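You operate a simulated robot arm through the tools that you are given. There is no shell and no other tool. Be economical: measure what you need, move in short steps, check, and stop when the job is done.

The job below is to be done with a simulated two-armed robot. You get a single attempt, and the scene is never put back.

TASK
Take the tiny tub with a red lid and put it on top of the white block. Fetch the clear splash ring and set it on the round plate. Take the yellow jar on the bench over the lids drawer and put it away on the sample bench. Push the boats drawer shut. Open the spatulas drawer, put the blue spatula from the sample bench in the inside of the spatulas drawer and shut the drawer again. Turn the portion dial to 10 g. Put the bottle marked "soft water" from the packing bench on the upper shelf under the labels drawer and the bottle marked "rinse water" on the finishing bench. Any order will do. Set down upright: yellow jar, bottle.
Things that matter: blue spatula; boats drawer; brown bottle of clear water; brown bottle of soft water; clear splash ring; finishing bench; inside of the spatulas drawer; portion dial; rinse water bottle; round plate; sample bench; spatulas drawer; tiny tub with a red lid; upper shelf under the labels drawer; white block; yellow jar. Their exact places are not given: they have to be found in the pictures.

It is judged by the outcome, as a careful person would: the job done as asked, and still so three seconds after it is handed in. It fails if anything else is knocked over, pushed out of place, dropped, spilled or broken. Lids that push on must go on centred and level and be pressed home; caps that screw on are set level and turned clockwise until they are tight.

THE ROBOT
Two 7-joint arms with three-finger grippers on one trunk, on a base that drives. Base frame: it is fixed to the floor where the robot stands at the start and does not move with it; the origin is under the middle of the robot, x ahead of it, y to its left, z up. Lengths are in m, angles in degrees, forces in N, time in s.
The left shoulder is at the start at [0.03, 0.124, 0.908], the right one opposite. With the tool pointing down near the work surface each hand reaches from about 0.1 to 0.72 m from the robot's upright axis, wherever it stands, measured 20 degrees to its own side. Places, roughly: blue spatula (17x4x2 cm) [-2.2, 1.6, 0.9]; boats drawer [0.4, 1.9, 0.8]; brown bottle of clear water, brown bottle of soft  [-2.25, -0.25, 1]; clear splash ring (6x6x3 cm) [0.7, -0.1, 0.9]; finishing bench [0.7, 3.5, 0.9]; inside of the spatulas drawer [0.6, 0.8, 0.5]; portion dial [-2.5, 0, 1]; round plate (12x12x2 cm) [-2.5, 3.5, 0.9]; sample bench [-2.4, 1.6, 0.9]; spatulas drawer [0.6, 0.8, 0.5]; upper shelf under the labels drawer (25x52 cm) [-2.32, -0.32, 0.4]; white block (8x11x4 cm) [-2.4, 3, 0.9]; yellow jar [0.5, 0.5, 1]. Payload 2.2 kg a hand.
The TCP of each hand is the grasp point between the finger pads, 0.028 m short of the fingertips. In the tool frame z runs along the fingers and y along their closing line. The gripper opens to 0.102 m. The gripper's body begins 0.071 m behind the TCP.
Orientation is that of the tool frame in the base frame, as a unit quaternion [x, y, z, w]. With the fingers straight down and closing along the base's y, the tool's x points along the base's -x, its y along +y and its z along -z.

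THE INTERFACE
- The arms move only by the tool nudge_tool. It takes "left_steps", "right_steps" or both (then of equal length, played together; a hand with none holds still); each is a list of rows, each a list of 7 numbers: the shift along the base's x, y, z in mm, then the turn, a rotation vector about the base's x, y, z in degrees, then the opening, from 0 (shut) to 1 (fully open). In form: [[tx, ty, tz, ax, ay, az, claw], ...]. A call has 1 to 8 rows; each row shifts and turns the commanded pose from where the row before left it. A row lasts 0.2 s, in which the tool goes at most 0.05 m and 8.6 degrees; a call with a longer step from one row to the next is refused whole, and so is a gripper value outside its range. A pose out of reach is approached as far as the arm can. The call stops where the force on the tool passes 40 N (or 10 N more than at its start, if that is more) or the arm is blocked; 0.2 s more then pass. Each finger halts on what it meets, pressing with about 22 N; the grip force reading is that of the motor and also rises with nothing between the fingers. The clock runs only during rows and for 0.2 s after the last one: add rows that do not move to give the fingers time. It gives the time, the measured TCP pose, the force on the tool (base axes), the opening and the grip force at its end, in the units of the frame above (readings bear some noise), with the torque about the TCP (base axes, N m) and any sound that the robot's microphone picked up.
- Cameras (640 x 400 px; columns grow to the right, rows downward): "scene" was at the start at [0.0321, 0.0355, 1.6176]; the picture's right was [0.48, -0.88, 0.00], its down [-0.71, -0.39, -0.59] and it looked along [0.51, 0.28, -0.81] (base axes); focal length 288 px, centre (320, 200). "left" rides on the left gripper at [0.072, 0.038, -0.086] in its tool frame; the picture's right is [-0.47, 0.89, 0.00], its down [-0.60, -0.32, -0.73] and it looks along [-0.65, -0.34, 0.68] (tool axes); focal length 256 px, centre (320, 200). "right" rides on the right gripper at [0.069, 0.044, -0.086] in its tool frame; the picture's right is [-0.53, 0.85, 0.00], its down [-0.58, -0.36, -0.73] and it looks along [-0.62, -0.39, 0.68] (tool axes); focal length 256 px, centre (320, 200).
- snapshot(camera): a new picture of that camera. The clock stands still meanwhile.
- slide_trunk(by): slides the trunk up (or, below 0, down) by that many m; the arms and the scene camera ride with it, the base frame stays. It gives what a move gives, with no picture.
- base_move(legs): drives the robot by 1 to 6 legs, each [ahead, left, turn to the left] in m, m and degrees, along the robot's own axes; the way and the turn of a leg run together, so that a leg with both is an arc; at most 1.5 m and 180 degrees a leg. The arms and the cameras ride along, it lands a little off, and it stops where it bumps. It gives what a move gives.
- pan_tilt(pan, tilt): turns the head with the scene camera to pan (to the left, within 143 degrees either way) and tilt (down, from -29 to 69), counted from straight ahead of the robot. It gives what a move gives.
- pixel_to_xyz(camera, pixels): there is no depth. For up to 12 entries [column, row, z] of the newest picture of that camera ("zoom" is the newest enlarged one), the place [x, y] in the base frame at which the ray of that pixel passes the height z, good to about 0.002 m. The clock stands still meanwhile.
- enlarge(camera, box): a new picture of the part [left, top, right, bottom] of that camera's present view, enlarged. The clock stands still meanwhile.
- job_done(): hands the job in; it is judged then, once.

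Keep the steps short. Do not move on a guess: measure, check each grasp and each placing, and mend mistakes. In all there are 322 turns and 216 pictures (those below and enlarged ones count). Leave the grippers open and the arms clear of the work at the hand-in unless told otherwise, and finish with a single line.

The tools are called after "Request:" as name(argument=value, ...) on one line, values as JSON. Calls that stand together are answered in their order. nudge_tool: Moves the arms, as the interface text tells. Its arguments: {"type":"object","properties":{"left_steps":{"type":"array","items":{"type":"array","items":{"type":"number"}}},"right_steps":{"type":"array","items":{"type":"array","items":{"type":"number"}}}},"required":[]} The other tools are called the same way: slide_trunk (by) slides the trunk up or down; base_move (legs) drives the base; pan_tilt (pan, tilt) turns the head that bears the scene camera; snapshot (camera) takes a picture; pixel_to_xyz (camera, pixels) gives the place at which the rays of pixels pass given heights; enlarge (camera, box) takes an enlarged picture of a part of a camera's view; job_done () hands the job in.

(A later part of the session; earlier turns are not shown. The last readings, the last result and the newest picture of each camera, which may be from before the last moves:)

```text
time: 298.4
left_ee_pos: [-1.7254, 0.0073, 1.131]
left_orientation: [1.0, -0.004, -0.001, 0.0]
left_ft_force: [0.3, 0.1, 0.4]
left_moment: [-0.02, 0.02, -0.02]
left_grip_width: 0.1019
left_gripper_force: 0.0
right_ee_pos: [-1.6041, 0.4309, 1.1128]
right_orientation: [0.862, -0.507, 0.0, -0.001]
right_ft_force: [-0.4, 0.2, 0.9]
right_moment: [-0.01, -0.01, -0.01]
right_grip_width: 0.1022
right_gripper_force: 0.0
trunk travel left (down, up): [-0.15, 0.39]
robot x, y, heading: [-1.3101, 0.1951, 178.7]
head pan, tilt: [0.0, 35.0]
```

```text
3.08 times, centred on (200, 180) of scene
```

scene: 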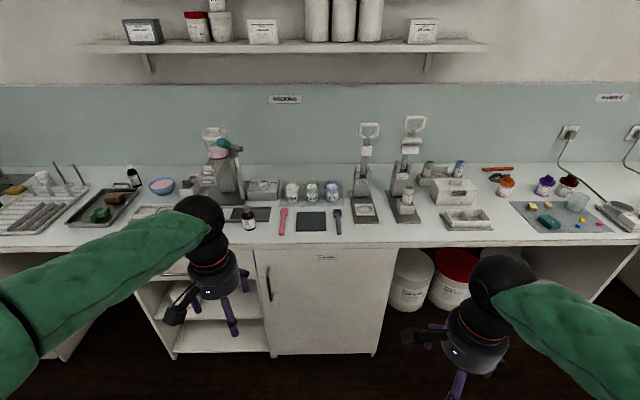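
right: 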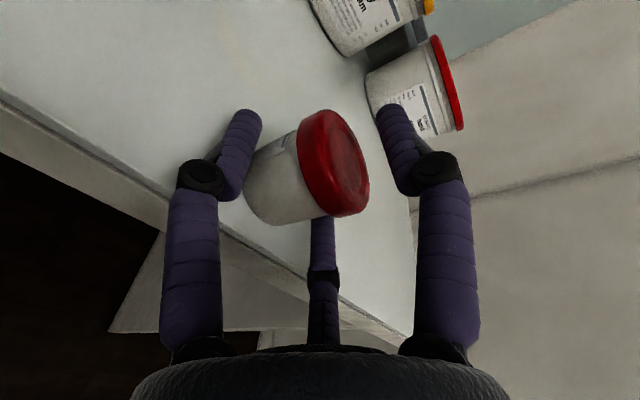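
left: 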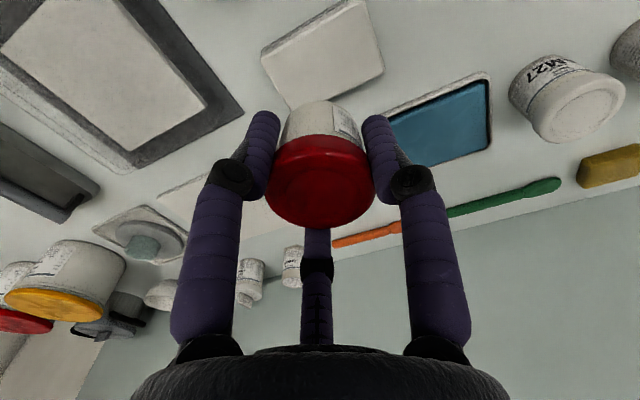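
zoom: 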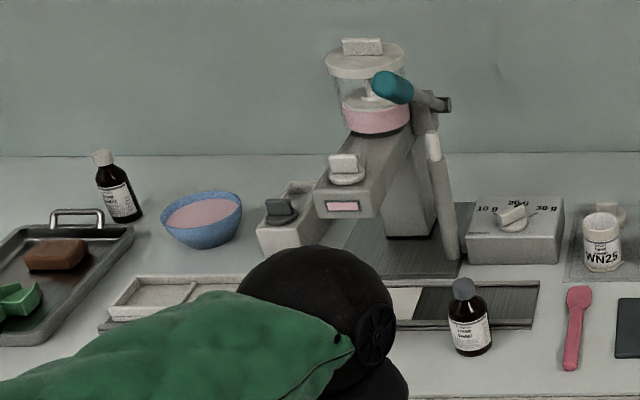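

The portion dial is the box at zoom (515,230) with "10 g / 20 g / 30 g". I move the left hand aside and drive closer to read the bottles.

Request:
nudge_tool(left_steps=[[0, -40, 0, 0, 0, 0, 1], [10, -45, 0, 0, 0, 0, 1], [20, -45, 0, 0, 0, 0, 1], [20, -45, 0, 0, 0, 0, 1], [20, -45, 0, 0, 0, 0, 1]])

Request:
base_move(legs=[[0.3, 0, 1]])

Request:
pan_tilt(pan=10, tilt=42)

Request:
snapshot(camera="scene")

```text
time: 299.6
left_ee_pos: [-1.6539, -0.2144, 1.1327]
left_orientation: [1.0, -0.003, -0.001, 0.0]
left_ft_force: [-0.2, -0.1, 0.3]
left_moment: [0.02, 0.04, 0.03]
left_grip_width: 0.1021
left_gripper_force: 0.1
right_ee_pos: [-1.6034, 0.43, 1.1136]
right_orientation: [0.862, -0.507, 0.0, 0.001]
right_ft_force: [-0.1, 0.0, 0.5]
right_moment: [0.0, 0.05, 0.0]
right_grip_width: 0.102
right_gripper_force: 0.0
trunk travel left (down, up): [-0.15, 0.39]
robot x, y, heading: [-1.3072, 0.1918, 179.1]
head pan, tilt: [0.0, 35.0]
```

```text
time: 301.7
left_ee_pos: [-1.955, -0.2147, 1.132]
left_orientation: [1.0, 0.004, -0.001, 0.0]
left_ft_force: [-0.8, 0.6, 0.1]
left_moment: [0.0, -0.02, 0.0]
left_grip_width: 0.102
left_gripper_force: 0.0
right_ee_pos: [-1.9133, 0.4292, 1.1133]
right_orientation: [0.865, -0.502, 0.0, -0.001]
right_ft_force: [0.0, 0.4, -0.1]
right_moment: [-0.01, -0.06, 0.02]
right_grip_width: 0.1019
right_gripper_force: 0.1
trunk travel left (down, up): [-0.15, 0.39]
robot x, y, heading: [-1.6173, 0.1924, 179.7]
head pan, tilt: [0.0, 35.0]
```

```text
time: 302.4
left_ee_pos: [-1.955, -0.2152, 1.132]
left_orientation: [1.0, 0.003, -0.001, 0.0]
left_ft_force: [-0.1, -0.5, 0.6]
left_moment: [0.0, -0.01, 0.0]
left_grip_width: 0.1017
left_gripper_force: 0.0
right_ee_pos: [-1.9133, 0.4304, 1.1133]
right_orientation: [0.865, -0.501, 0.0, 0.0]
right_ft_force: [0.3, 0.2, 0.6]
right_moment: [0.02, -0.02, 0.01]
right_grip_width: 0.1021
right_gripper_force: 0.1
trunk travel left (down, up): [-0.15, 0.39]
robot x, y, heading: [-1.6182, 0.1959, 179.8]
head pan, tilt: [10.0, 42.0]
```

```text
74 pictures are left
```

scene: 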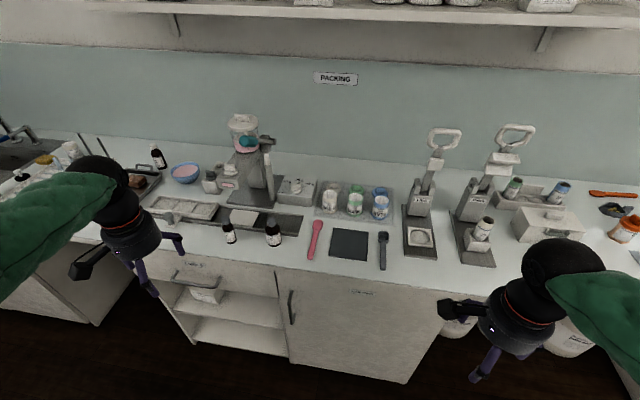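

Two bottles stand in front at (229,233) and (273,232), a third at (158,157). I enlarge to read.

Request:
enlarge(camera="scene", box=[200, 205, 296, 265])

Request:
enlarge(camera="scene", box=[256, 150, 352, 210])

Request:
enlarge(camera="scene", box=[134, 135, 214, 185])

```text
6.67 times, centred on (248, 235) of scene
```

zoom: 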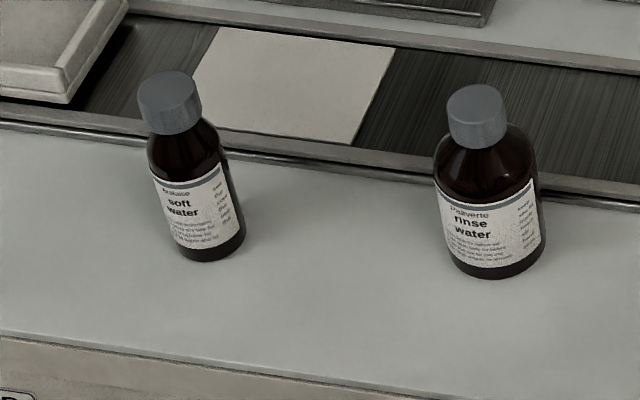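

```text
6.67 times, centred on (304, 180) of scene
```

zoom: 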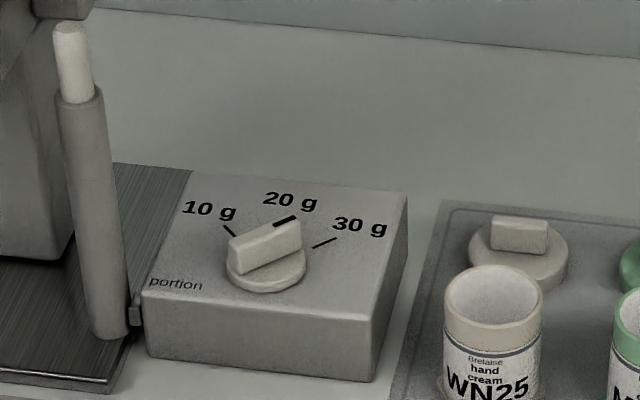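

```text
8.00 times, centred on (174, 160) of scene
```

zoom: 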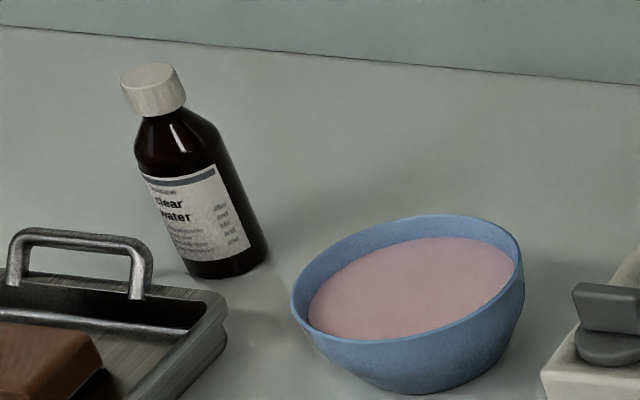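

Soft water is the smaller bottle on the left, rinse water the larger one on the right; the "clear water" bottle stays. Now I measure dial and bottles.

Request:
pixel_to_xyz(camera="scene", pixels=[[296, 189, 0.98], [296, 189, 0.96], [296, 191, 0.95], [226, 220, 1.0], [231, 242, 0.9], [271, 223, 1.0], [275, 246, 0.9], [290, 272, 0.88], [190, 275, 0.8], [240, 325, 0.4], [230, 232, 0.9]])

```text
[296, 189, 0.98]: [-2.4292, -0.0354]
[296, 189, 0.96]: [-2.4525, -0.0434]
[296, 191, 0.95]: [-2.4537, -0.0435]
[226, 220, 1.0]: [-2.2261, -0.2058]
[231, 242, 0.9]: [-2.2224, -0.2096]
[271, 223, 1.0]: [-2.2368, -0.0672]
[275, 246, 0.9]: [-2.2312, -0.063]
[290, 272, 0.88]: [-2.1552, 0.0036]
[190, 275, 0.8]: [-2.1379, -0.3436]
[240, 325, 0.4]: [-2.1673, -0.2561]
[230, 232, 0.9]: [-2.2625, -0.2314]
```

Dial ≈[-2.45,-0.04]. I raise the trunk 0.15 m for reach, drive closer, and bring the left hand above the dial to look down on it.

Request:
slide_trunk(by=0.12)

Request:
base_move(legs=[[0.13, 0.12, 0]])

Request:
nudge_tool(left_steps=[[-40, 28, 0, 0, 0, 0, 1], [-40, 28, 0, 0, 0, 0, 1], [-40, 28, 0, 0, 0, 0, 1], [-40, 28, 0, 0, 0, 0, 1], [-40, 28, 0, 0, 0, 0, 1], [-40, 28, 0, 0, 0, 0, 1], [-40, 28, 0, 0, 0, 0, 1], [-40, 28, 0, 0, 0, 0, 1]])

Request:
snapshot(camera="left")

```text
time: 303.9
left_ee_pos: [-1.9539, -0.2143, 1.2509]
left_orientation: [1.0, 0.004, -0.001, 0.001]
left_ft_force: [-1.1, -0.9, 0.2]
left_moment: [0.03, 0.02, -0.01]
left_grip_width: 0.102
left_gripper_force: 0.0
right_ee_pos: [-1.9136, 0.4296, 1.2339]
right_orientation: [0.865, -0.502, 0.001, 0.0]
right_ft_force: [0.0, -0.1, 0.8]
right_moment: [-0.02, 0.01, 0.02]
right_grip_width: 0.1019
right_gripper_force: 0.0
trunk travel left (down, up): [-0.27, 0.27]
robot x, y, heading: [-1.6139, 0.192, 179.8]
head pan, tilt: [10.0, 42.0]
```

```text
time: 305.4
left_ee_pos: [-2.0876, -0.3336, 1.2511]
left_orientation: [1.0, 0.001, 0.0, -0.001]
left_ft_force: [-0.3, 0.5, -0.3]
left_moment: [0.02, -0.08, 0.02]
left_grip_width: 0.102
left_gripper_force: 0.0
right_ee_pos: [-2.0443, 0.3132, 1.2335]
right_orientation: [0.864, -0.503, 0.0, 0.0]
right_ft_force: [-0.3, -1.0, 0.0]
right_moment: [0.04, -0.04, 0.01]
right_grip_width: 0.1021
right_gripper_force: 0.1
trunk travel left (down, up): [-0.27, 0.27]
robot x, y, heading: [-1.7498, 0.075, 179.8]
head pan, tilt: [10.0, 42.0]
```

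```text
time: 307.0
left_ee_pos: [-2.3395, -0.1538, 1.2494]
left_orientation: [1.0, 0.0, 0.015, 0.005]
left_ft_force: [10.7, -3.2, 2.0]
left_moment: [0.17, -0.21, -0.46]
left_grip_width: 0.1019
left_gripper_force: 0.0
right_ee_pos: [-2.0425, 0.3115, 1.2333]
right_orientation: [0.864, -0.503, 0.0, 0.001]
right_ft_force: [-0.5, -0.8, 0.5]
right_moment: [-0.02, -0.04, 0.01]
right_grip_width: 0.1021
right_gripper_force: 0.0
trunk travel left (down, up): [-0.27, 0.27]
robot x, y, heading: [-1.7437, 0.0736, 179.7]
head pan, tilt: [10.0, 42.0]
stopped in row 7 (left hand): the force on the tool passed its limit at 83 N (the readings are from after the stop); the commanded pose is now the measured one
```

```text
70 pictures are left
```

left: 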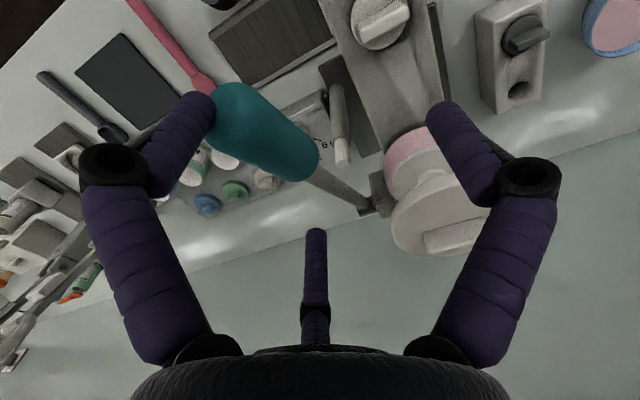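

I hit the machine's teal lever. I back off the way I came and check it.

Request:
nudge_tool(left_steps=[[30, -15, 0, 0, 0, 0, 1], [40, -28, 0, 0, 0, 0, 1], [40, -28, 0, 0, 0, 0, 1], [40, -28, 0, 0, 0, 0, 1], [0, 0, 0, 0, 0, 0, 1]])

Request:
snapshot(camera="scene")

```text
time: 308.2
left_ee_pos: [-2.1922, -0.2529, 1.2513]
left_orientation: [1.0, -0.001, 0.013, 0.005]
left_ft_force: [-0.8, 0.5, -0.7]
left_moment: [0.05, -0.01, 0.02]
left_grip_width: 0.1021
left_gripper_force: 0.0
right_ee_pos: [-2.0451, 0.3126, 1.2333]
right_orientation: [0.865, -0.502, 0.001, 0.0]
right_ft_force: [-0.5, 0.4, -0.5]
right_moment: [-0.02, -0.06, -0.03]
right_grip_width: 0.1019
right_gripper_force: 0.0
trunk travel left (down, up): [-0.27, 0.27]
robot x, y, heading: [-1.7499, 0.0767, 179.6]
head pan, tilt: [10.0, 42.0]
```

```text
69 pictures are left
```

scene: 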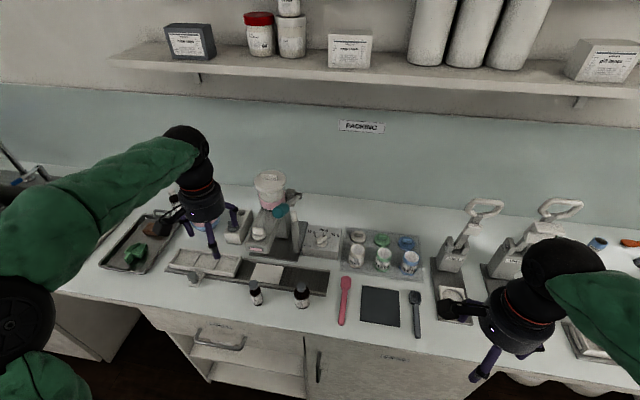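

The machine looks undisturbed. The lever blocks the left side, so I'll use the right hand coming from the right: I turn 40° left to bring the right shoulder forward.

Request:
base_move(legs=[[0, 0, 40]])

Request:
nudge_tool(right_steps=[[-35, -5, -10, 0, 0, 8, 1], [-40, -10, -15, 0, 0, 8, 1], [-40, -10, -15, 0, 0, 8, 1], [-40, -10, -15, 0, 0, 8, 1], [-40, -15, -10, 0, 0, 8, 1], [-40, -15, -10, 0, 0, 8, 1], [-40, -20, -10, 0, 0, 8, 1], [0, 0, 0, 0, 0, 0, 1]])

Request:
snapshot(camera="right")

```text
time: 310.5
left_ee_pos: [-1.8677, -0.4639, 1.252]
left_orientation: [0.937, 0.348, 0.014, -0.001]
left_ft_force: [0.4, -0.1, 1.0]
left_moment: [-0.02, 0.02, -0.02]
left_grip_width: 0.1022
left_gripper_force: 0.1
right_ee_pos: [-2.1255, 0.0597, 1.2329]
right_orientation: [0.986, -0.17, 0.001, 0.0]
right_ft_force: [0.2, 0.6, -0.1]
right_moment: [0.02, 0.02, 0.02]
right_grip_width: 0.102
right_gripper_force: 0.0
trunk travel left (down, up): [-0.27, 0.27]
robot x, y, heading: [-1.7458, 0.0777, -139.7]
head pan, tilt: [10.0, 42.0]
```

```text
time: 312.3
left_ee_pos: [-1.8679, -0.463, 1.2521]
left_orientation: [0.937, 0.349, 0.014, 0.0]
left_ft_force: [-1.3, 1.4, 0.7]
left_moment: [-0.04, 0.01, -0.04]
left_grip_width: 0.1018
left_gripper_force: 0.2
right_ee_pos: [-2.3996, -0.0258, 1.1485]
right_orientation: [0.949, 0.314, -0.001, 0.0]
right_ft_force: [0.8, 0.6, 0.2]
right_moment: [-0.04, 0.05, 0.03]
right_grip_width: 0.102
right_gripper_force: 0.1
trunk travel left (down, up): [-0.27, 0.27]
robot x, y, heading: [-1.75, 0.0721, -139.5]
head pan, tilt: [10.0, 42.0]
```

```text
68 pictures are left
```

right: 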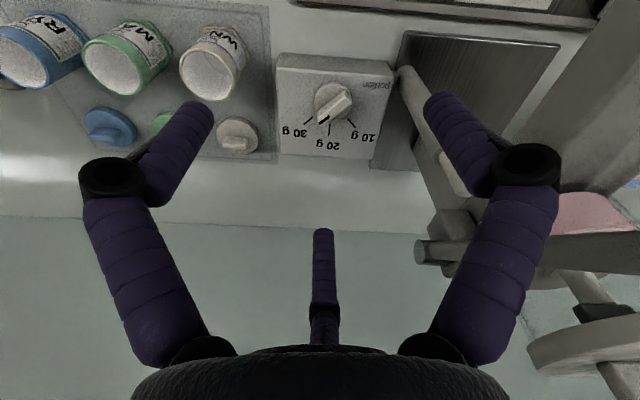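

The dial is clearly visible at (333,100). I enlarge.

Request:
enlarge(camera="right", box=[285, 65, 389, 165])

Request:
pixel_to_xyz(camera="right", pixels=[[335, 104, 0.97], [335, 104, 0.96], [303, 122, 0.95], [329, 128, 0.95], [353, 121, 0.95], [333, 98, 0.95]])

```text
4.00 times, centred on (337, 115) of right
```

zoom: 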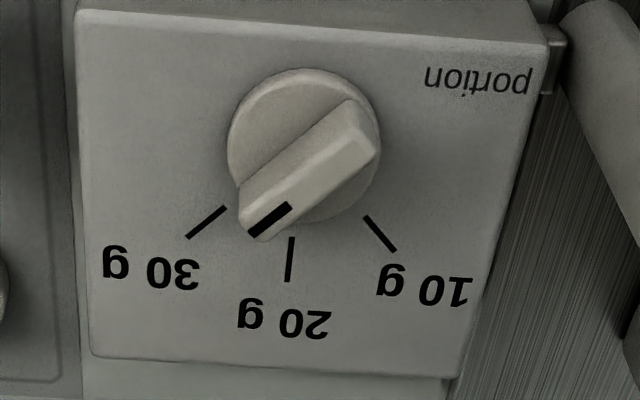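

```text
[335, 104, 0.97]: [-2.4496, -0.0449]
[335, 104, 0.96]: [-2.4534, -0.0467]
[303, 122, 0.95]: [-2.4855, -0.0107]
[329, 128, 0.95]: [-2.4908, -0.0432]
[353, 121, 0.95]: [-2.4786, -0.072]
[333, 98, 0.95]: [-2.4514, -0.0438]
```

The black pointer mark is at 30 g; 10 g is +90° round (30@135°, 20@180°, 10@225°). Knob axis ≈[-2.4515,-0.044]. I centre the hand above it, turned -21.6° so one jaw is square to the knob's bar, and come lower.

Request:
nudge_tool(right_steps=[[-18, -6, -20, 0, 0, -7.2, 0.6], [-17, -6, -20, 0, 0, -7.2, 0.6], [-17, -6, -20, 0, 0, -7.2, 0.6], [0, 0, -30, 0, 0, 0, 0.6], [0, 0, -25, 0, 0, 0, 0.6], [0, 0, 0, 0, 0, 0, 0.6]])

Request:
snapshot(camera="right")

```text
time: 313.7
left_ee_pos: [-1.868, -0.4641, 1.2509]
left_orientation: [0.937, 0.348, 0.014, -0.001]
left_ft_force: [0.4, -0.2, -0.6]
left_moment: [0.01, 0.01, 0.0]
left_grip_width: 0.1019
left_gripper_force: 0.1
right_ee_pos: [-2.4506, -0.0429, 1.0332]
right_orientation: [0.992, 0.129, -0.001, 0.0]
right_ft_force: [-0.4, -1.0, 0.9]
right_moment: [0.02, 0.03, 0.01]
right_grip_width: 0.0612
right_gripper_force: 0.0
trunk travel left (down, up): [-0.27, 0.27]
robot x, y, heading: [-1.7449, 0.0768, -139.8]
head pan, tilt: [10.0, 42.0]
```

```text
66 pictures are left
```

right: 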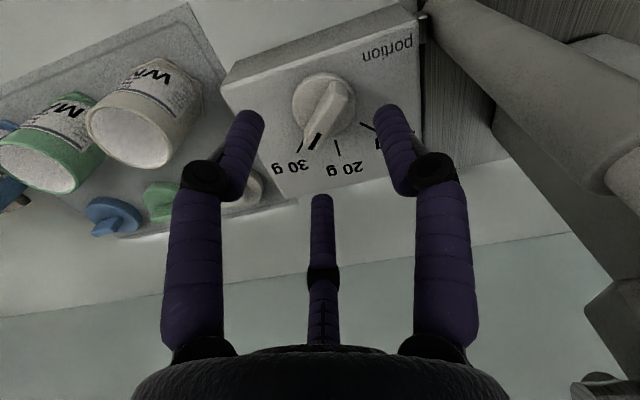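

Well centred (3 mm off). I correct and go down so that the tips straddle the bar, then close.

Request:
nudge_tool(right_steps=[[-1, -3, -25, 0, 0, 0, 0.6], [0, 0, -15, 0, 0, 0, 0.6], [0, 0, -8, 0, 0, 0, 0.6], [0, 0, 0, 0, 0, 0, 0.6]])

Request:
snapshot(camera="right")

```text
time: 314.7
left_ee_pos: [-1.8682, -0.464, 1.2521]
left_orientation: [0.937, 0.348, 0.015, -0.001]
left_ft_force: [-0.2, -0.2, 1.1]
left_moment: [-0.01, 0.0, -0.02]
left_grip_width: 0.1019
left_gripper_force: 0.0
right_ee_pos: [-2.4534, -0.0448, 0.9854]
right_orientation: [0.992, 0.129, 0.0, 0.0]
right_ft_force: [-0.4, -0.7, 0.5]
right_moment: [0.02, -0.02, 0.01]
right_grip_width: 0.061
right_gripper_force: 0.1
trunk travel left (down, up): [-0.27, 0.27]
robot x, y, heading: [-1.7469, 0.0736, -139.7]
head pan, tilt: [10.0, 42.0]
```

```text
65 pictures are left
```

right: 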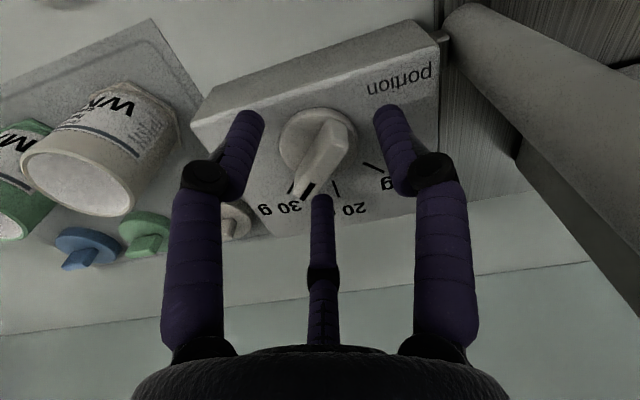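

The bar is level with the fingertips. Down 6 mm more and close on it.

Request:
nudge_tool(right_steps=[[0, 0, -6, 0, 0, 0, 0.6], [0, 0, 0, 0, 0, 0, 0.4], [0, 0, 0, 0, 0, 0, 0.2], [0, 0, 0, 0, 0, 0, 0.05], [0, 0, 0, 0, 0, 0, 0.05], [0, 0, 0, 0, 0, 0, 0.05]])

Request:
snapshot(camera="right")

```text
time: 316.1
left_ee_pos: [-1.8694, -0.4632, 1.2518]
left_orientation: [0.937, 0.348, 0.015, 0.0]
left_ft_force: [0.8, 1.0, -0.1]
left_moment: [0.0, -0.02, 0.02]
left_grip_width: 0.1019
left_gripper_force: 0.0
right_ee_pos: [-2.4552, -0.0447, 0.9802]
right_orientation: [0.992, 0.128, 0.0, 0.0]
right_ft_force: [-7.6, 5.1, 4.0]
right_moment: [0.26, 0.27, -0.03]
right_grip_width: 0.0425
right_gripper_force: 21.5
trunk travel left (down, up): [-0.27, 0.27]
robot x, y, heading: [-1.7438, 0.0746, -139.4]
head pan, tilt: [10.0, 42.0]
```

```text
64 pictures are left
```

right: 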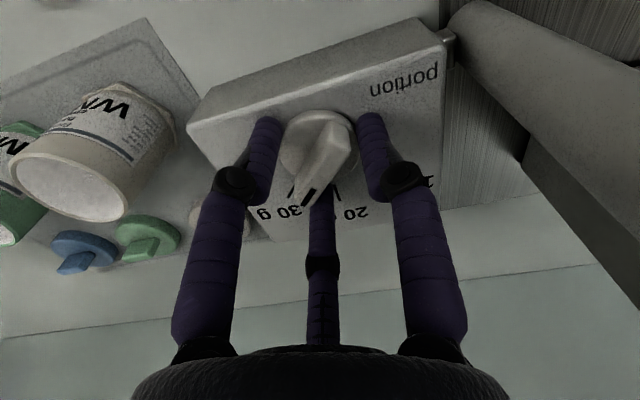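

The jaws close on the knob's round base (42.5 mm). That's good for turning: I rotate +90° about the vertical.

Request:
nudge_tool(right_steps=[[0, 0, 0, 0, 0, 8.2, 0.05], [0, 0, 0, 0, 0, 8.2, 0.05], [0, 0, 0, 0, 0, 8.2, 0.05], [0, 0, 0, 0, 0, 8.2, 0.05], [0, 0, 0, 0, 0, 8.2, 0.05], [0, 0, 0, 0, 0, 0, 0.05]])

Request:
snapshot(camera="right")

```text
time: 317.5
left_ee_pos: [-1.8687, -0.4625, 1.251]
left_orientation: [0.938, 0.347, 0.015, 0.0]
left_ft_force: [-0.3, 0.2, -0.5]
left_moment: [0.03, -0.04, -0.01]
left_grip_width: 0.1018
left_gripper_force: 0.1
right_ee_pos: [-2.4547, -0.0459, 0.9794]
right_orientation: [0.883, 0.469, -0.001, 0.0]
right_ft_force: [-13.0, 12.2, 8.7]
right_moment: [0.41, 0.47, -0.01]
right_grip_width: 0.0426
right_gripper_force: 22.0
trunk travel left (down, up): [-0.27, 0.27]
robot x, y, heading: [-1.7428, 0.0749, -139.7]
head pan, tilt: [10.0, 42.0]
```

```text
63 pictures are left
```

right: 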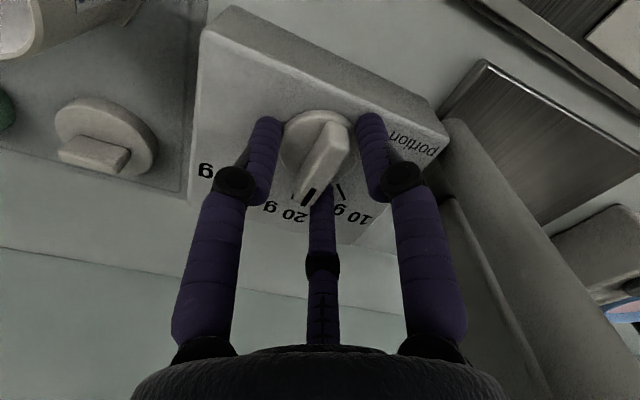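

It turns with the hand, now near 20 g. I continue +49°, easing the side force.

Request:
nudge_tool(right_steps=[[-1, 1, 0, 0, 0, 8.2, 0.05], [0, 0, 0, 0, 0, 8.2, 0.05], [0, 0, 0, 0, 0, 8.2, 0.05], [0, 0, 0, 0, 0, 8.2, 0.05], [0, 0, 0, 0, 0, 8.2, 0.05], [0, 0, 0, 0, 0, 8.0, 0.05], [0, 0, 0, 0, 0, 0, 0.05]])

Request:
nudge_tool(right_steps=[[0, 0, 0, 0, 0, 0, 0.4], [0, 0, 0, 0, 0, 0, 0.7], [0, 0, 0, 0, 0, 0, 0.7], [0, 0, 30, 0, 0, 0, 0.7], [5, 0, 40, 0, 0, 0, 0.7], [20, 10, 40, 0, 0, 0, 0.7], [0, 0, 0, 0, 0, 0, 0.7]])

Request:
enlarge(camera="right", box=[220, 0, 460, 150])

```text
time: 319.1
left_ee_pos: [-1.8691, -0.4625, 1.2518]
left_orientation: [0.937, 0.349, 0.015, 0.0]
left_ft_force: [0.0, -0.3, 0.1]
left_moment: [-0.02, 0.01, 0.02]
left_grip_width: 0.1021
left_gripper_force: 0.2
right_ee_pos: [-2.4548, -0.0453, 0.9796]
right_orientation: [0.609, 0.793, -0.001, 0.0]
right_ft_force: [-10.4, 6.6, 12.4]
right_moment: [0.27, 0.37, -0.93]
right_grip_width: 0.0424
right_gripper_force: 45.3
trunk travel left (down, up): [-0.27, 0.27]
robot x, y, heading: [-1.7464, 0.0769, -139.3]
head pan, tilt: [10.0, 42.0]
```

```text
time: 320.7
left_ee_pos: [-1.8704, -0.464, 1.2505]
left_orientation: [0.937, 0.348, 0.016, -0.001]
left_ft_force: [-0.3, 0.0, 0.4]
left_moment: [0.03, -0.05, 0.02]
left_grip_width: 0.102
left_gripper_force: 0.0
right_ee_pos: [-2.4304, -0.0355, 1.0881]
right_orientation: [0.61, 0.793, 0.001, 0.001]
right_ft_force: [-1.3, -0.3, 0.4]
right_moment: [-0.01, 0.02, 0.0]
right_grip_width: 0.0715
right_gripper_force: 0.1
trunk travel left (down, up): [-0.27, 0.27]
robot x, y, heading: [-1.7436, 0.0782, -139.8]
head pan, tilt: [10.0, 42.0]
```

```text
2.67 times, centred on (340, 75) of right
```

zoom: 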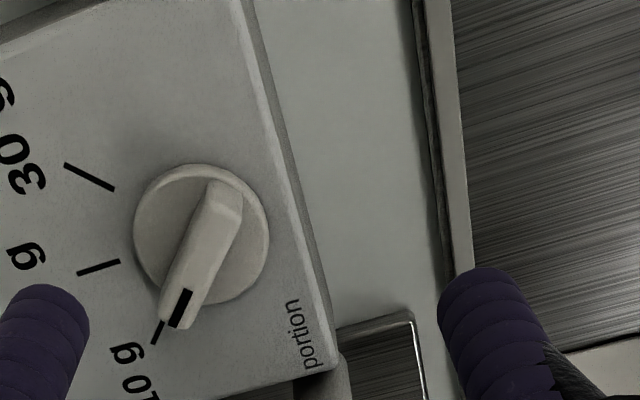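

The pointer mark is at the 10 g tick (a stop torque was felt at the end). I retract the right hand, turn back to heading 180, and get the left hand ready (50° tilt) for the soft water bottle.

Request:
nudge_tool(right_steps=[[30, 20, 25, 0, 0, 0, 1], [35, 25, 20, 0, 0, 0, 1], [40, 25, 0, 0, 0, 0, 1], [40, 25, 0, 0, 0, 0, 1], [40, 25, 0, 0, 0, 0, 1], [40, 25, 0, 0, 0, 0, 1], [40, 25, 0, 0, 0, 0, 1], [20, 10, 0, 0, 0, 0, 1]])

Request:
base_move(legs=[[-0.25, 0, 0], [0, 0, -40.5]])

Request:
nudge_tool(left_steps=[[0, 0, -15, 0, 8.33, 0, 1], [0, 0, -15, 0, 8.33, 0, 1], [0, 0, -15, 0, 8.33, 0, 1], [0, 0, -15, 0, 8.33, 0, 1], [0, 0, -15, 0, 8.33, 0, 1], [0, 0, -15, 0, 8.33, 0, 1], [0, 0, 0, 0, 0, 0, 1]])

```text
time: 322.5
left_ee_pos: [-1.8699, -0.4647, 1.2513]
left_orientation: [0.937, 0.348, 0.014, -0.001]
left_ft_force: [0.0, 0.2, -1.1]
left_moment: [0.01, -0.02, -0.02]
left_grip_width: 0.1022
left_gripper_force: 0.0
right_ee_pos: [-2.1457, 0.146, 1.1349]
right_orientation: [0.61, 0.793, 0.0, 0.0]
right_ft_force: [-0.4, 0.3, 0.3]
right_moment: [-0.03, -0.01, -0.01]
right_grip_width: 0.1021
right_gripper_force: 0.0
trunk travel left (down, up): [-0.27, 0.27]
robot x, y, heading: [-1.7437, 0.0783, -139.5]
head pan, tilt: [10.0, 42.0]
```

```text
time: 326.2
left_ee_pos: [-1.9977, -0.092, 1.2509]
left_orientation: [1.0, 0.003, 0.014, 0.004]
left_ft_force: [-0.1, 0.3, -0.7]
left_moment: [0.03, -0.04, -0.01]
left_grip_width: 0.1021
left_gripper_force: 0.0
right_ee_pos: [-1.8142, 0.5516, 1.1342]
right_orientation: [0.846, 0.533, 0.0, 0.0]
right_ft_force: [0.2, -0.6, -0.3]
right_moment: [0.01, 0.0, 0.02]
right_grip_width: 0.102
right_gripper_force: 0.1
trunk travel left (down, up): [-0.27, 0.27]
robot x, y, heading: [-1.5547, 0.2414, 179.8]
head pan, tilt: [10.0, 42.0]
```

```text
time: 327.8
left_ee_pos: [-1.9976, -0.0916, 1.1621]
left_orientation: [0.917, 0.005, -0.398, 0.003]
left_ft_force: [-0.3, -0.5, -0.5]
left_moment: [0.02, 0.03, -0.01]
left_grip_width: 0.1021
left_gripper_force: 0.0
right_ee_pos: [-1.8142, 0.5519, 1.1354]
right_orientation: [0.846, 0.533, 0.0, 0.0]
right_ft_force: [0.1, 0.4, -0.5]
right_moment: [0.01, -0.02, 0.01]
right_grip_width: 0.102
right_gripper_force: 0.1
trunk travel left (down, up): [-0.27, 0.27]
robot x, y, heading: [-1.5561, 0.2359, -180.1]
head pan, tilt: [10.0, 42.0]
```

Request:
base_move(legs=[[0.06, 0.19, 0]])

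Request:
nudge_tool(left_steps=[[0, 35, -30, 0, 0, 0, 0.8], [0, 35, -30, 0, 0, 0, 0.8], [0, 0, -45, 0, 0, 0, 0.8], [0, 0, -40, 0, 0, 0, 0.8], [0, 0, 0, 0, 0, 0, 0.8]])

Request:
snapshot(camera="left")

Request:
snapshot(camera="scene")

```text
time: 329.4
left_ee_pos: [-2.0584, -0.2862, 1.1624]
left_orientation: [0.917, 0.005, -0.398, 0.002]
left_ft_force: [-1.1, -0.1, 0.0]
left_moment: [0.03, 0.0, 0.0]
left_grip_width: 0.1017
left_gripper_force: 0.0
right_ee_pos: [-1.8755, 0.3575, 1.1354]
right_orientation: [0.846, 0.534, 0.001, 0.0]
right_ft_force: [0.3, -0.3, 0.5]
right_moment: [0.02, 0.0, -0.03]
right_grip_width: 0.1019
right_gripper_force: 0.1
trunk travel left (down, up): [-0.27, 0.27]
robot x, y, heading: [-1.6138, 0.0475, -180.0]
head pan, tilt: [10.0, 42.0]
```

```text
time: 330.6
left_ee_pos: [-2.0587, -0.2159, 1.0166]
left_orientation: [0.917, 0.004, -0.399, 0.002]
left_ft_force: [-0.3, 0.8, 0.8]
left_moment: [0.02, 0.01, 0.02]
left_grip_width: 0.0818
left_gripper_force: 0.1
right_ee_pos: [-1.8739, 0.3591, 1.1351]
right_orientation: [0.846, 0.534, 0.0, 0.0]
right_ft_force: [-0.1, 0.9, -0.7]
right_moment: [0.0, 0.02, 0.01]
right_grip_width: 0.1018
right_gripper_force: 0.1
trunk travel left (down, up): [-0.27, 0.27]
robot x, y, heading: [-1.6144, 0.0458, -180.0]
head pan, tilt: [10.0, 42.0]
```

```text
61 pictures are left
```

left: 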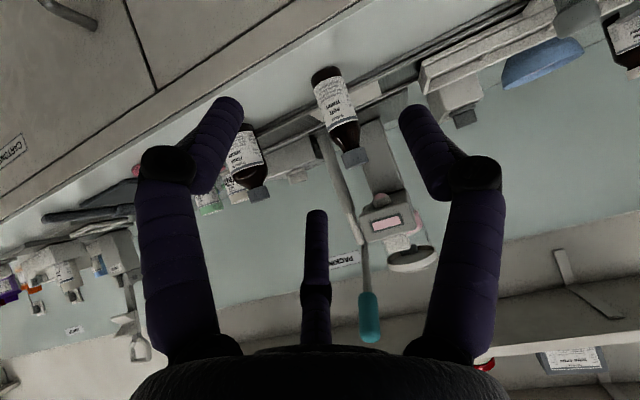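

```text
60 pictures are left
```

scene: 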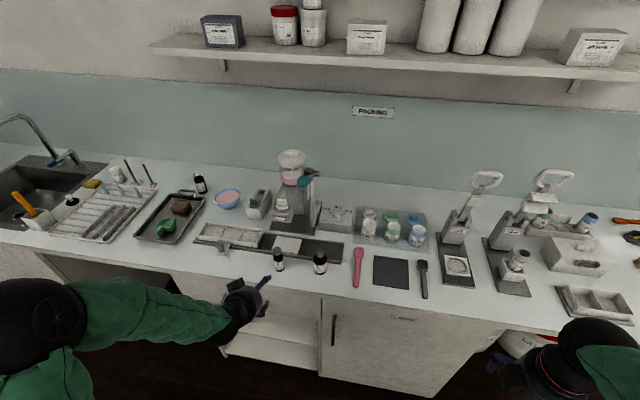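

The soft-water bottle is at (335,110) in the left view, right ahead. I measure it with both cameras.

Request:
pixel_to_xyz(camera="scene", pixels=[[280, 269, 0.9], [278, 251, 0.99], [278, 251, 1.0], [321, 272, 0.9], [319, 253, 1.0]])

Request:
pixel_to_xyz(camera="left", pixels=[[355, 160, 0.99], [355, 160, 1.0], [355, 160, 0.98], [336, 108, 0.93]])

```text
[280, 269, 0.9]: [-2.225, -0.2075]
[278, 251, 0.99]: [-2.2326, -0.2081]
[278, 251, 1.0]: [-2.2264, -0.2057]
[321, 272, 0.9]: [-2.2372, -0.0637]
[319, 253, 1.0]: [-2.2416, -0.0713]
```

```text
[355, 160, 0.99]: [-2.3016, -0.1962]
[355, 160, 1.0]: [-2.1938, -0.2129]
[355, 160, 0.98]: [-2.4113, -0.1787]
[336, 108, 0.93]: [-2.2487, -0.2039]
```

Bottle axis [-2.227,-0.2075], height 0.10. I approach along the hand's axis to TCP [-2.217,-0.200,0.957].

Request:
nudge_tool(left_steps=[[-43, 8, 3, 0, 0, 0, 0.82], [-42, 8, 3, 0, 0, 0, 0.82], [-25, 0, -23, 0, 0, 0, 0.82], [0, 0, 0, 0, 0, 0, 0.82]])

Request:
snapshot(camera="left")

```text
time: 331.6
left_ee_pos: [-2.1662, -0.1991, 0.9997]
left_orientation: [0.917, 0.005, -0.398, 0.002]
left_ft_force: [0.5, 0.0, -0.5]
left_moment: [0.01, 0.03, -0.01]
left_grip_width: 0.0835
left_gripper_force: 0.2
right_ee_pos: [-1.8745, 0.3585, 1.1348]
right_orientation: [0.846, 0.534, 0.001, 0.0]
right_ft_force: [-0.1, -0.4, 1.0]
right_moment: [-0.01, 0.04, -0.01]
right_grip_width: 0.1023
right_gripper_force: 0.0
trunk travel left (down, up): [-0.27, 0.27]
robot x, y, heading: [-1.6128, 0.0449, -179.8]
head pan, tilt: [10.0, 42.0]
```

```text
59 pictures are left
```

left: 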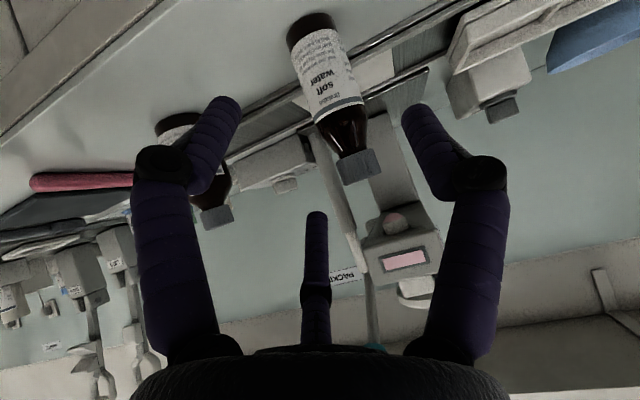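

Lined up. I advance the rest and grip.

Request:
nudge_tool(left_steps=[[-25, 0, -21, 0, 0, 0, 0.82], [-25, 0, -21, 0, 0, 0, 0.82], [0, 0, 0, 0, 0, 0, 0.82], [0, 0, 0, 0, 0, 0, 0.6], [0, 0, 0, 0, 0, 0, 0.4], [0, 0, 0, 0, 0, 0, 0.2], [0, 0, 0, 0, 0, 0, 0.2]])

Request:
snapshot(camera="left")

```text
time: 333.2
left_ee_pos: [-2.2181, -0.1985, 0.9575]
left_orientation: [0.918, 0.004, -0.397, 0.003]
left_ft_force: [0.7, 0.4, 0.6]
left_moment: [-0.01, -0.03, 0.0]
left_grip_width: 0.045
left_gripper_force: 22.3
right_ee_pos: [-1.8753, 0.3592, 1.1356]
right_orientation: [0.846, 0.534, 0.0, 0.0]
right_ft_force: [0.0, -0.2, -0.3]
right_moment: [-0.03, 0.04, -0.02]
right_grip_width: 0.1022
right_gripper_force: 0.0
trunk travel left (down, up): [-0.27, 0.27]
robot x, y, heading: [-1.6183, 0.0467, -180.0]
head pan, tilt: [10.0, 42.0]
```

```text
58 pictures are left
```

left: 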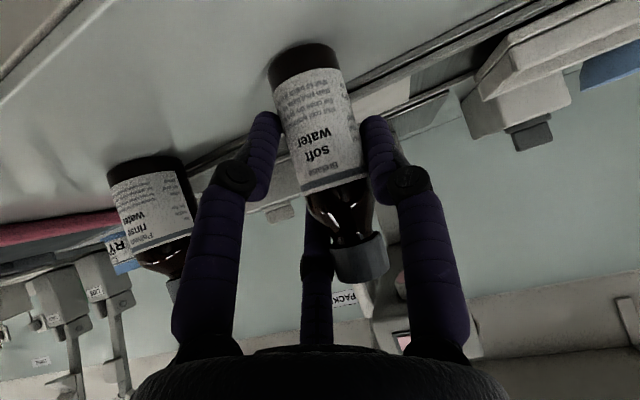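

Gripped (45 mm). I lift, back off, and lower the trunk to look at the shelf.

Request:
nudge_tool(left_steps=[[0, 0, 10, 0, 0, 0, 0.2], [0, 0, 40, 0, 0, 0, 0.2], [10, 0, 40, 0, 0, 0, 0.2], [0, 0, 0, 0, 0, 0, 0.2]])

Request:
base_move(legs=[[-0.4, 0, 0]])

Request:
slide_trunk(by=-0.27)

Request:
pan_tilt(pan=20, tilt=35)

Request:
snapshot(camera="scene")

```text
time: 334.2
left_ee_pos: [-2.2086, -0.1999, 1.0454]
left_orientation: [0.918, 0.004, -0.397, 0.002]
left_ft_force: [0.3, 0.5, -1.5]
left_moment: [0.01, -0.03, -0.03]
left_grip_width: 0.0448
left_gripper_force: 22.1
right_ee_pos: [-1.8763, 0.3586, 1.1345]
right_orientation: [0.846, 0.533, 0.0, 0.0]
right_ft_force: [0.2, -0.4, 0.0]
right_moment: [-0.01, -0.02, -0.02]
right_grip_width: 0.102
right_gripper_force: 0.1
trunk travel left (down, up): [-0.27, 0.27]
robot x, y, heading: [-1.62, 0.0477, -180.0]
head pan, tilt: [10.0, 42.0]
```

```text
time: 336.7
left_ee_pos: [-1.8117, -0.2003, 1.0475]
left_orientation: [0.917, 0.005, -0.398, 0.002]
left_ft_force: [-0.2, 0.4, -1.3]
left_moment: [-0.02, -0.01, 0.0]
left_grip_width: 0.0449
left_gripper_force: 22.1
right_ee_pos: [-1.48, 0.3595, 1.1352]
right_orientation: [0.846, 0.533, 0.0, 0.0]
right_ft_force: [0.2, 0.1, -0.5]
right_moment: [0.01, 0.02, -0.01]
right_grip_width: 0.1021
right_gripper_force: 0.2
trunk travel left (down, up): [-0.27, 0.27]
robot x, y, heading: [-1.2219, 0.0432, -179.7]
head pan, tilt: [10.0, 42.0]
```

```text
time: 339.4
left_ee_pos: [-1.8129, -0.2001, 0.7768]
left_orientation: [0.917, 0.004, -0.398, 0.003]
left_ft_force: [-0.1, -0.1, -1.4]
left_moment: [0.06, -0.01, 0.01]
left_grip_width: 0.0452
left_gripper_force: 21.4
right_ee_pos: [-1.4797, 0.3596, 0.8648]
right_orientation: [0.846, 0.534, 0.0, 0.0]
right_ft_force: [0.1, 0.2, -0.2]
right_moment: [-0.02, -0.01, 0.0]
right_grip_width: 0.102
right_gripper_force: 0.0
trunk travel left (down, up): [0.0, 0.54]
robot x, y, heading: [-1.2208, 0.0478, -180.2]
head pan, tilt: [10.0, 42.0]
```

```text
time: 340.2
left_ee_pos: [-1.8128, -0.2003, 0.7766]
left_orientation: [0.917, 0.005, -0.398, 0.003]
left_ft_force: [-0.7, 0.3, -0.1]
left_moment: [0.02, 0.04, 0.02]
left_grip_width: 0.045
left_gripper_force: 22.0
right_ee_pos: [-1.4796, 0.3582, 0.8653]
right_orientation: [0.846, 0.533, 0.0, 0.0]
right_ft_force: [0.7, 0.5, 0.0]
right_moment: [0.0, 0.02, -0.01]
right_grip_width: 0.1019
right_gripper_force: 0.1
trunk travel left (down, up): [0.0, 0.54]
robot x, y, heading: [-1.2218, 0.0464, -179.9]
head pan, tilt: [20.0, 35.0]
```

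```text
57 pictures are left
```

scene: 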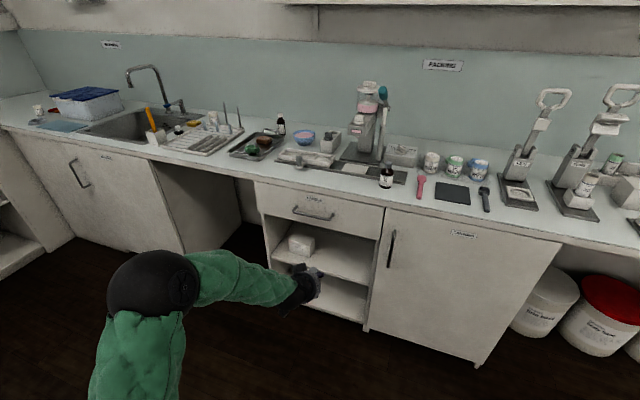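

I see the labels drawer with the upper shelf below it; a white box at (300,245); free space to its right. I enlarge.

Request:
enlarge(camera="scene", box=[250, 175, 410, 335])

Request:
pixel_to_xyz(camera="scene", pixels=[[345, 270, 0.4], [350, 262, 0.4], [302, 257, 0.4], [370, 282, 0.4], [275, 262, 0.4], [350, 228, 0.68]])

```text
2.50 times, centred on (330, 255) of scene
```

zoom: 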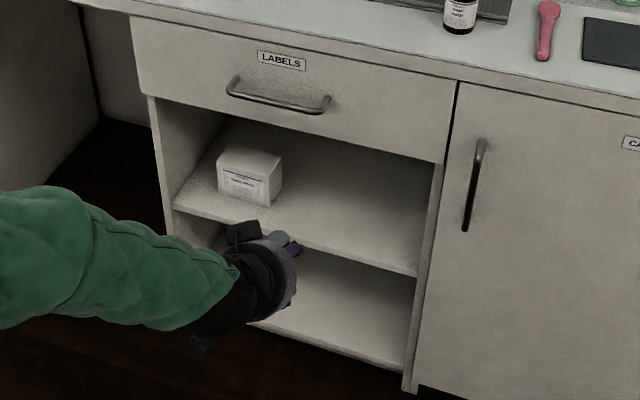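

```text
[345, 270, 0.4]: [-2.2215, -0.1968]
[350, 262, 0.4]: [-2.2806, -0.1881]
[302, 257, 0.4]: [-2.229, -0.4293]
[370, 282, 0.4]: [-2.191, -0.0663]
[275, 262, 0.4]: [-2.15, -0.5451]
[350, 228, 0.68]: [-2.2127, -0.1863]
```

The free area right of the box is at y -0.35…-0.08, shelf z 0.40, front edge x≈-2.195. I lower the left hand to TCP 0.50 here in the open.

Request:
nudge_tool(left_steps=[[-10, 0, -40, 0, 0, 0, 0.2], [-10, 0, -40, 0, 0, 0, 0.2], [-10, 0, -40, 0, 0, 0, 0.2], [-10, 0, -40, 0, 0, 0, 0.2], [-10, 0, -40, 0, 0, 0, 0.2], [-10, 0, -40, 0, 0, 0, 0.2], [-10, 0, -37, 0, 0, 0, 0.2], [0, 0, 0, 0, 0, 0, 0.2]])

Request:
snapshot(camera="left")

```text
time: 342.0
left_ee_pos: [-1.8848, -0.1992, 0.4997]
left_orientation: [0.917, 0.004, -0.399, 0.002]
left_ft_force: [-0.5, -0.1, -2.0]
left_moment: [0.03, -0.01, -0.02]
left_grip_width: 0.0449
left_gripper_force: 21.6
right_ee_pos: [-1.4801, 0.3583, 0.8655]
right_orientation: [0.846, 0.533, 0.0, 0.001]
right_ft_force: [0.4, 0.6, 0.0]
right_moment: [0.02, -0.01, 0.01]
right_grip_width: 0.102
right_gripper_force: 0.0
trunk travel left (down, up): [0.0, 0.54]
robot x, y, heading: [-1.2211, 0.0437, -180.1]
head pan, tilt: [20.0, 35.0]
```

```text
55 pictures are left
```

left: 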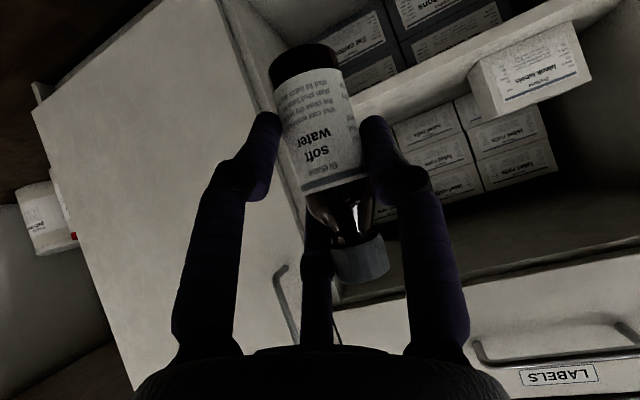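

Boxes are stacked at the back left of the shelf; straight ahead is free. I lower a bit more (bottle bottom ≈0.415) and drive in.

Request:
nudge_tool(left_steps=[[0, 0, -25, 0, 0, 0, 0.2], [0, 0, 0, 0, 0, 0, 0.2]])

Request:
base_move(legs=[[0.25, 0, 0]])

Request:
snapshot(camera="left")

Request:
enlarge(camera="scene", box=[250, 195, 442, 345])

```text
time: 342.6
left_ee_pos: [-1.8845, -0.2001, 0.4742]
left_orientation: [0.917, 0.006, -0.398, 0.004]
left_ft_force: [-0.3, -0.1, -1.0]
left_moment: [0.02, -0.07, 0.02]
left_grip_width: 0.0449
left_gripper_force: 22.2
right_ee_pos: [-1.4789, 0.3588, 0.8636]
right_orientation: [0.845, 0.534, 0.001, 0.0]
right_ft_force: [0.0, -0.6, 0.6]
right_moment: [0.04, 0.01, 0.05]
right_grip_width: 0.1021
right_gripper_force: 0.1
trunk travel left (down, up): [0.0, 0.54]
robot x, y, heading: [-1.2198, 0.0443, -179.9]
head pan, tilt: [20.0, 35.0]
```

```text
time: 344.4
left_ee_pos: [-2.1316, -0.2018, 0.4742]
left_orientation: [0.918, 0.006, -0.398, 0.004]
left_ft_force: [0.6, -1.0, -1.3]
left_moment: [0.03, 0.0, 0.02]
left_grip_width: 0.0448
left_gripper_force: 22.2
right_ee_pos: [-1.7298, 0.3571, 0.8649]
right_orientation: [0.845, 0.535, 0.0, 0.0]
right_ft_force: [-0.2, 0.4, -0.3]
right_moment: [0.01, 0.0, -0.03]
right_grip_width: 0.1019
right_gripper_force: 0.0
trunk travel left (down, up): [0.0, 0.54]
robot x, y, heading: [-1.4628, 0.0474, -179.6]
head pan, tilt: [20.0, 35.0]
```

```text
54 pictures are left
```

left: 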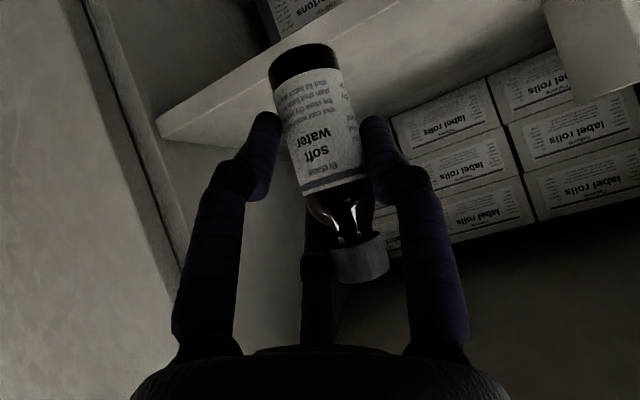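

```text
2.67 times, centred on (346, 270) of scene
```

zoom: 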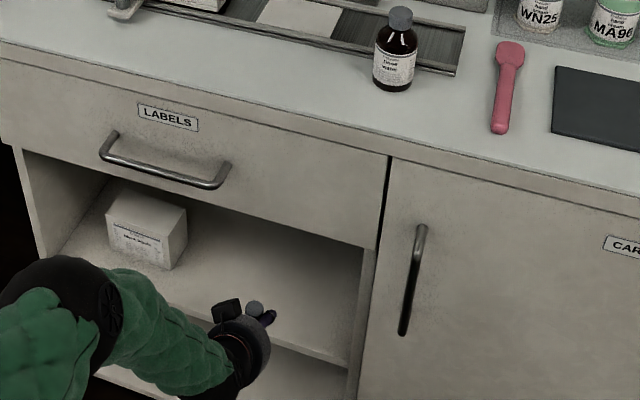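

The bottle is right at the shelf front, above its surface. I continue inward with the arm in short steps.

Request:
nudge_tool(left_steps=[[-20, 0, 3, 0, 0, 0, 0.2], [-25, 0, 0, 0, 0, 0, 0.2], [-25, 0, 0, 0, 0, 0, 0.2], [-25, 0, 0, 0, 0, 0, 0.2], [-25, 0, 0, 0, 0, 0, 0.2], [0, 0, 0, 0, 0, 0, 0.2]])

Request:
snapshot(camera="left")

Request:
enlarge(camera="scene", box=[280, 235, 408, 335])

```text
time: 345.8
left_ee_pos: [-2.2528, -0.2025, 0.479]
left_orientation: [0.917, 0.006, -0.398, 0.003]
left_ft_force: [0.0, 0.1, -1.8]
left_moment: [0.03, 0.01, -0.01]
left_grip_width: 0.0449
left_gripper_force: 21.7
right_ee_pos: [-1.7289, 0.359, 0.8652]
right_orientation: [0.845, 0.535, 0.0, 0.0]
right_ft_force: [-0.2, 0.7, 0.4]
right_moment: [-0.01, -0.02, 0.02]
right_grip_width: 0.1018
right_gripper_force: 0.1
trunk travel left (down, up): [0.0, 0.54]
robot x, y, heading: [-1.4709, 0.0489, -179.6]
head pan, tilt: [20.0, 35.0]
```

```text
52 pictures are left
```

left: 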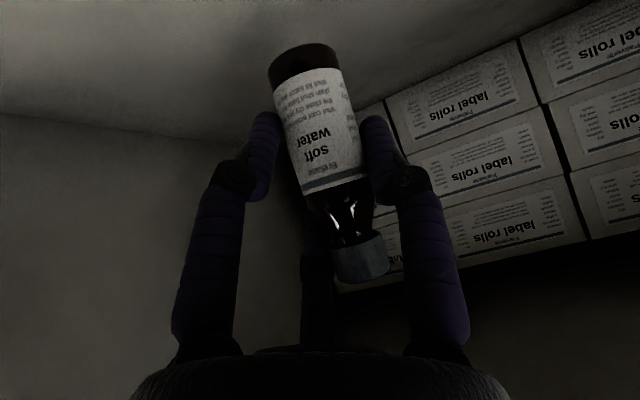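

```text
4.00 times, centred on (344, 285) of scene
```

zoom: 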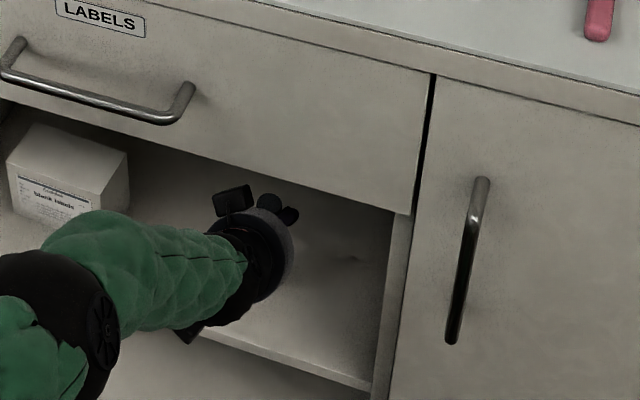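

The bottle is well over the shelf. I lower it in small steps until it touches.

Request:
nudge_tool(left_steps=[[0, 0, -8, 0, 0, 0, 0.2], [0, 0, -5, 0, 0, 0, 0.2], [0, 0, -3, 0, 0, 0, 0.2], [0, 0, -2, 0, 0, 0, 0.2], [0, 0, 0, 0, 0, 0, 0.2]])

```text
time: 347.0
left_ee_pos: [-2.2518, -0.2012, 0.46]
left_orientation: [0.917, 0.006, -0.398, 0.004]
left_ft_force: [-0.3, 0.7, -1.1]
left_moment: [0.03, -0.01, -0.02]
left_grip_width: 0.0448
left_gripper_force: 21.7
right_ee_pos: [-1.7288, 0.3567, 0.8649]
right_orientation: [0.845, 0.534, -0.001, 0.001]
right_ft_force: [0.4, 0.5, -0.5]
right_moment: [-0.02, -0.01, 0.01]
right_grip_width: 0.1021
right_gripper_force: 0.1
trunk travel left (down, up): [0.0, 0.54]
robot x, y, heading: [-1.4647, 0.0466, -179.8]
head pan, tilt: [20.0, 35.0]
```

Request:
nudge_tool(left_steps=[[0, 0, -2, 0, 0, 0, 0.2], [0, 0, -2, 0, 0, 0, 0.2], [0, 0, -2, 0, 0, 0, 0.2], [0, 0, 0, 0, 0, 0, 0.2]])

```text
time: 348.0
left_ee_pos: [-2.2509, -0.2018, 0.4539]
left_orientation: [0.917, 0.006, -0.399, 0.004]
left_ft_force: [0.5, 0.1, -1.7]
left_moment: [0.03, -0.02, -0.04]
left_grip_width: 0.0449
left_gripper_force: 21.5
right_ee_pos: [-1.7288, 0.358, 0.8649]
right_orientation: [0.846, 0.534, 0.001, 0.0]
right_ft_force: [0.2, 0.3, -0.3]
right_moment: [0.01, 0.0, 0.0]
right_grip_width: 0.1022
right_gripper_force: 0.0
trunk travel left (down, up): [0.0, 0.54]
robot x, y, heading: [-1.4691, 0.046, -179.9]
head pan, tilt: [20.0, 35.0]
```

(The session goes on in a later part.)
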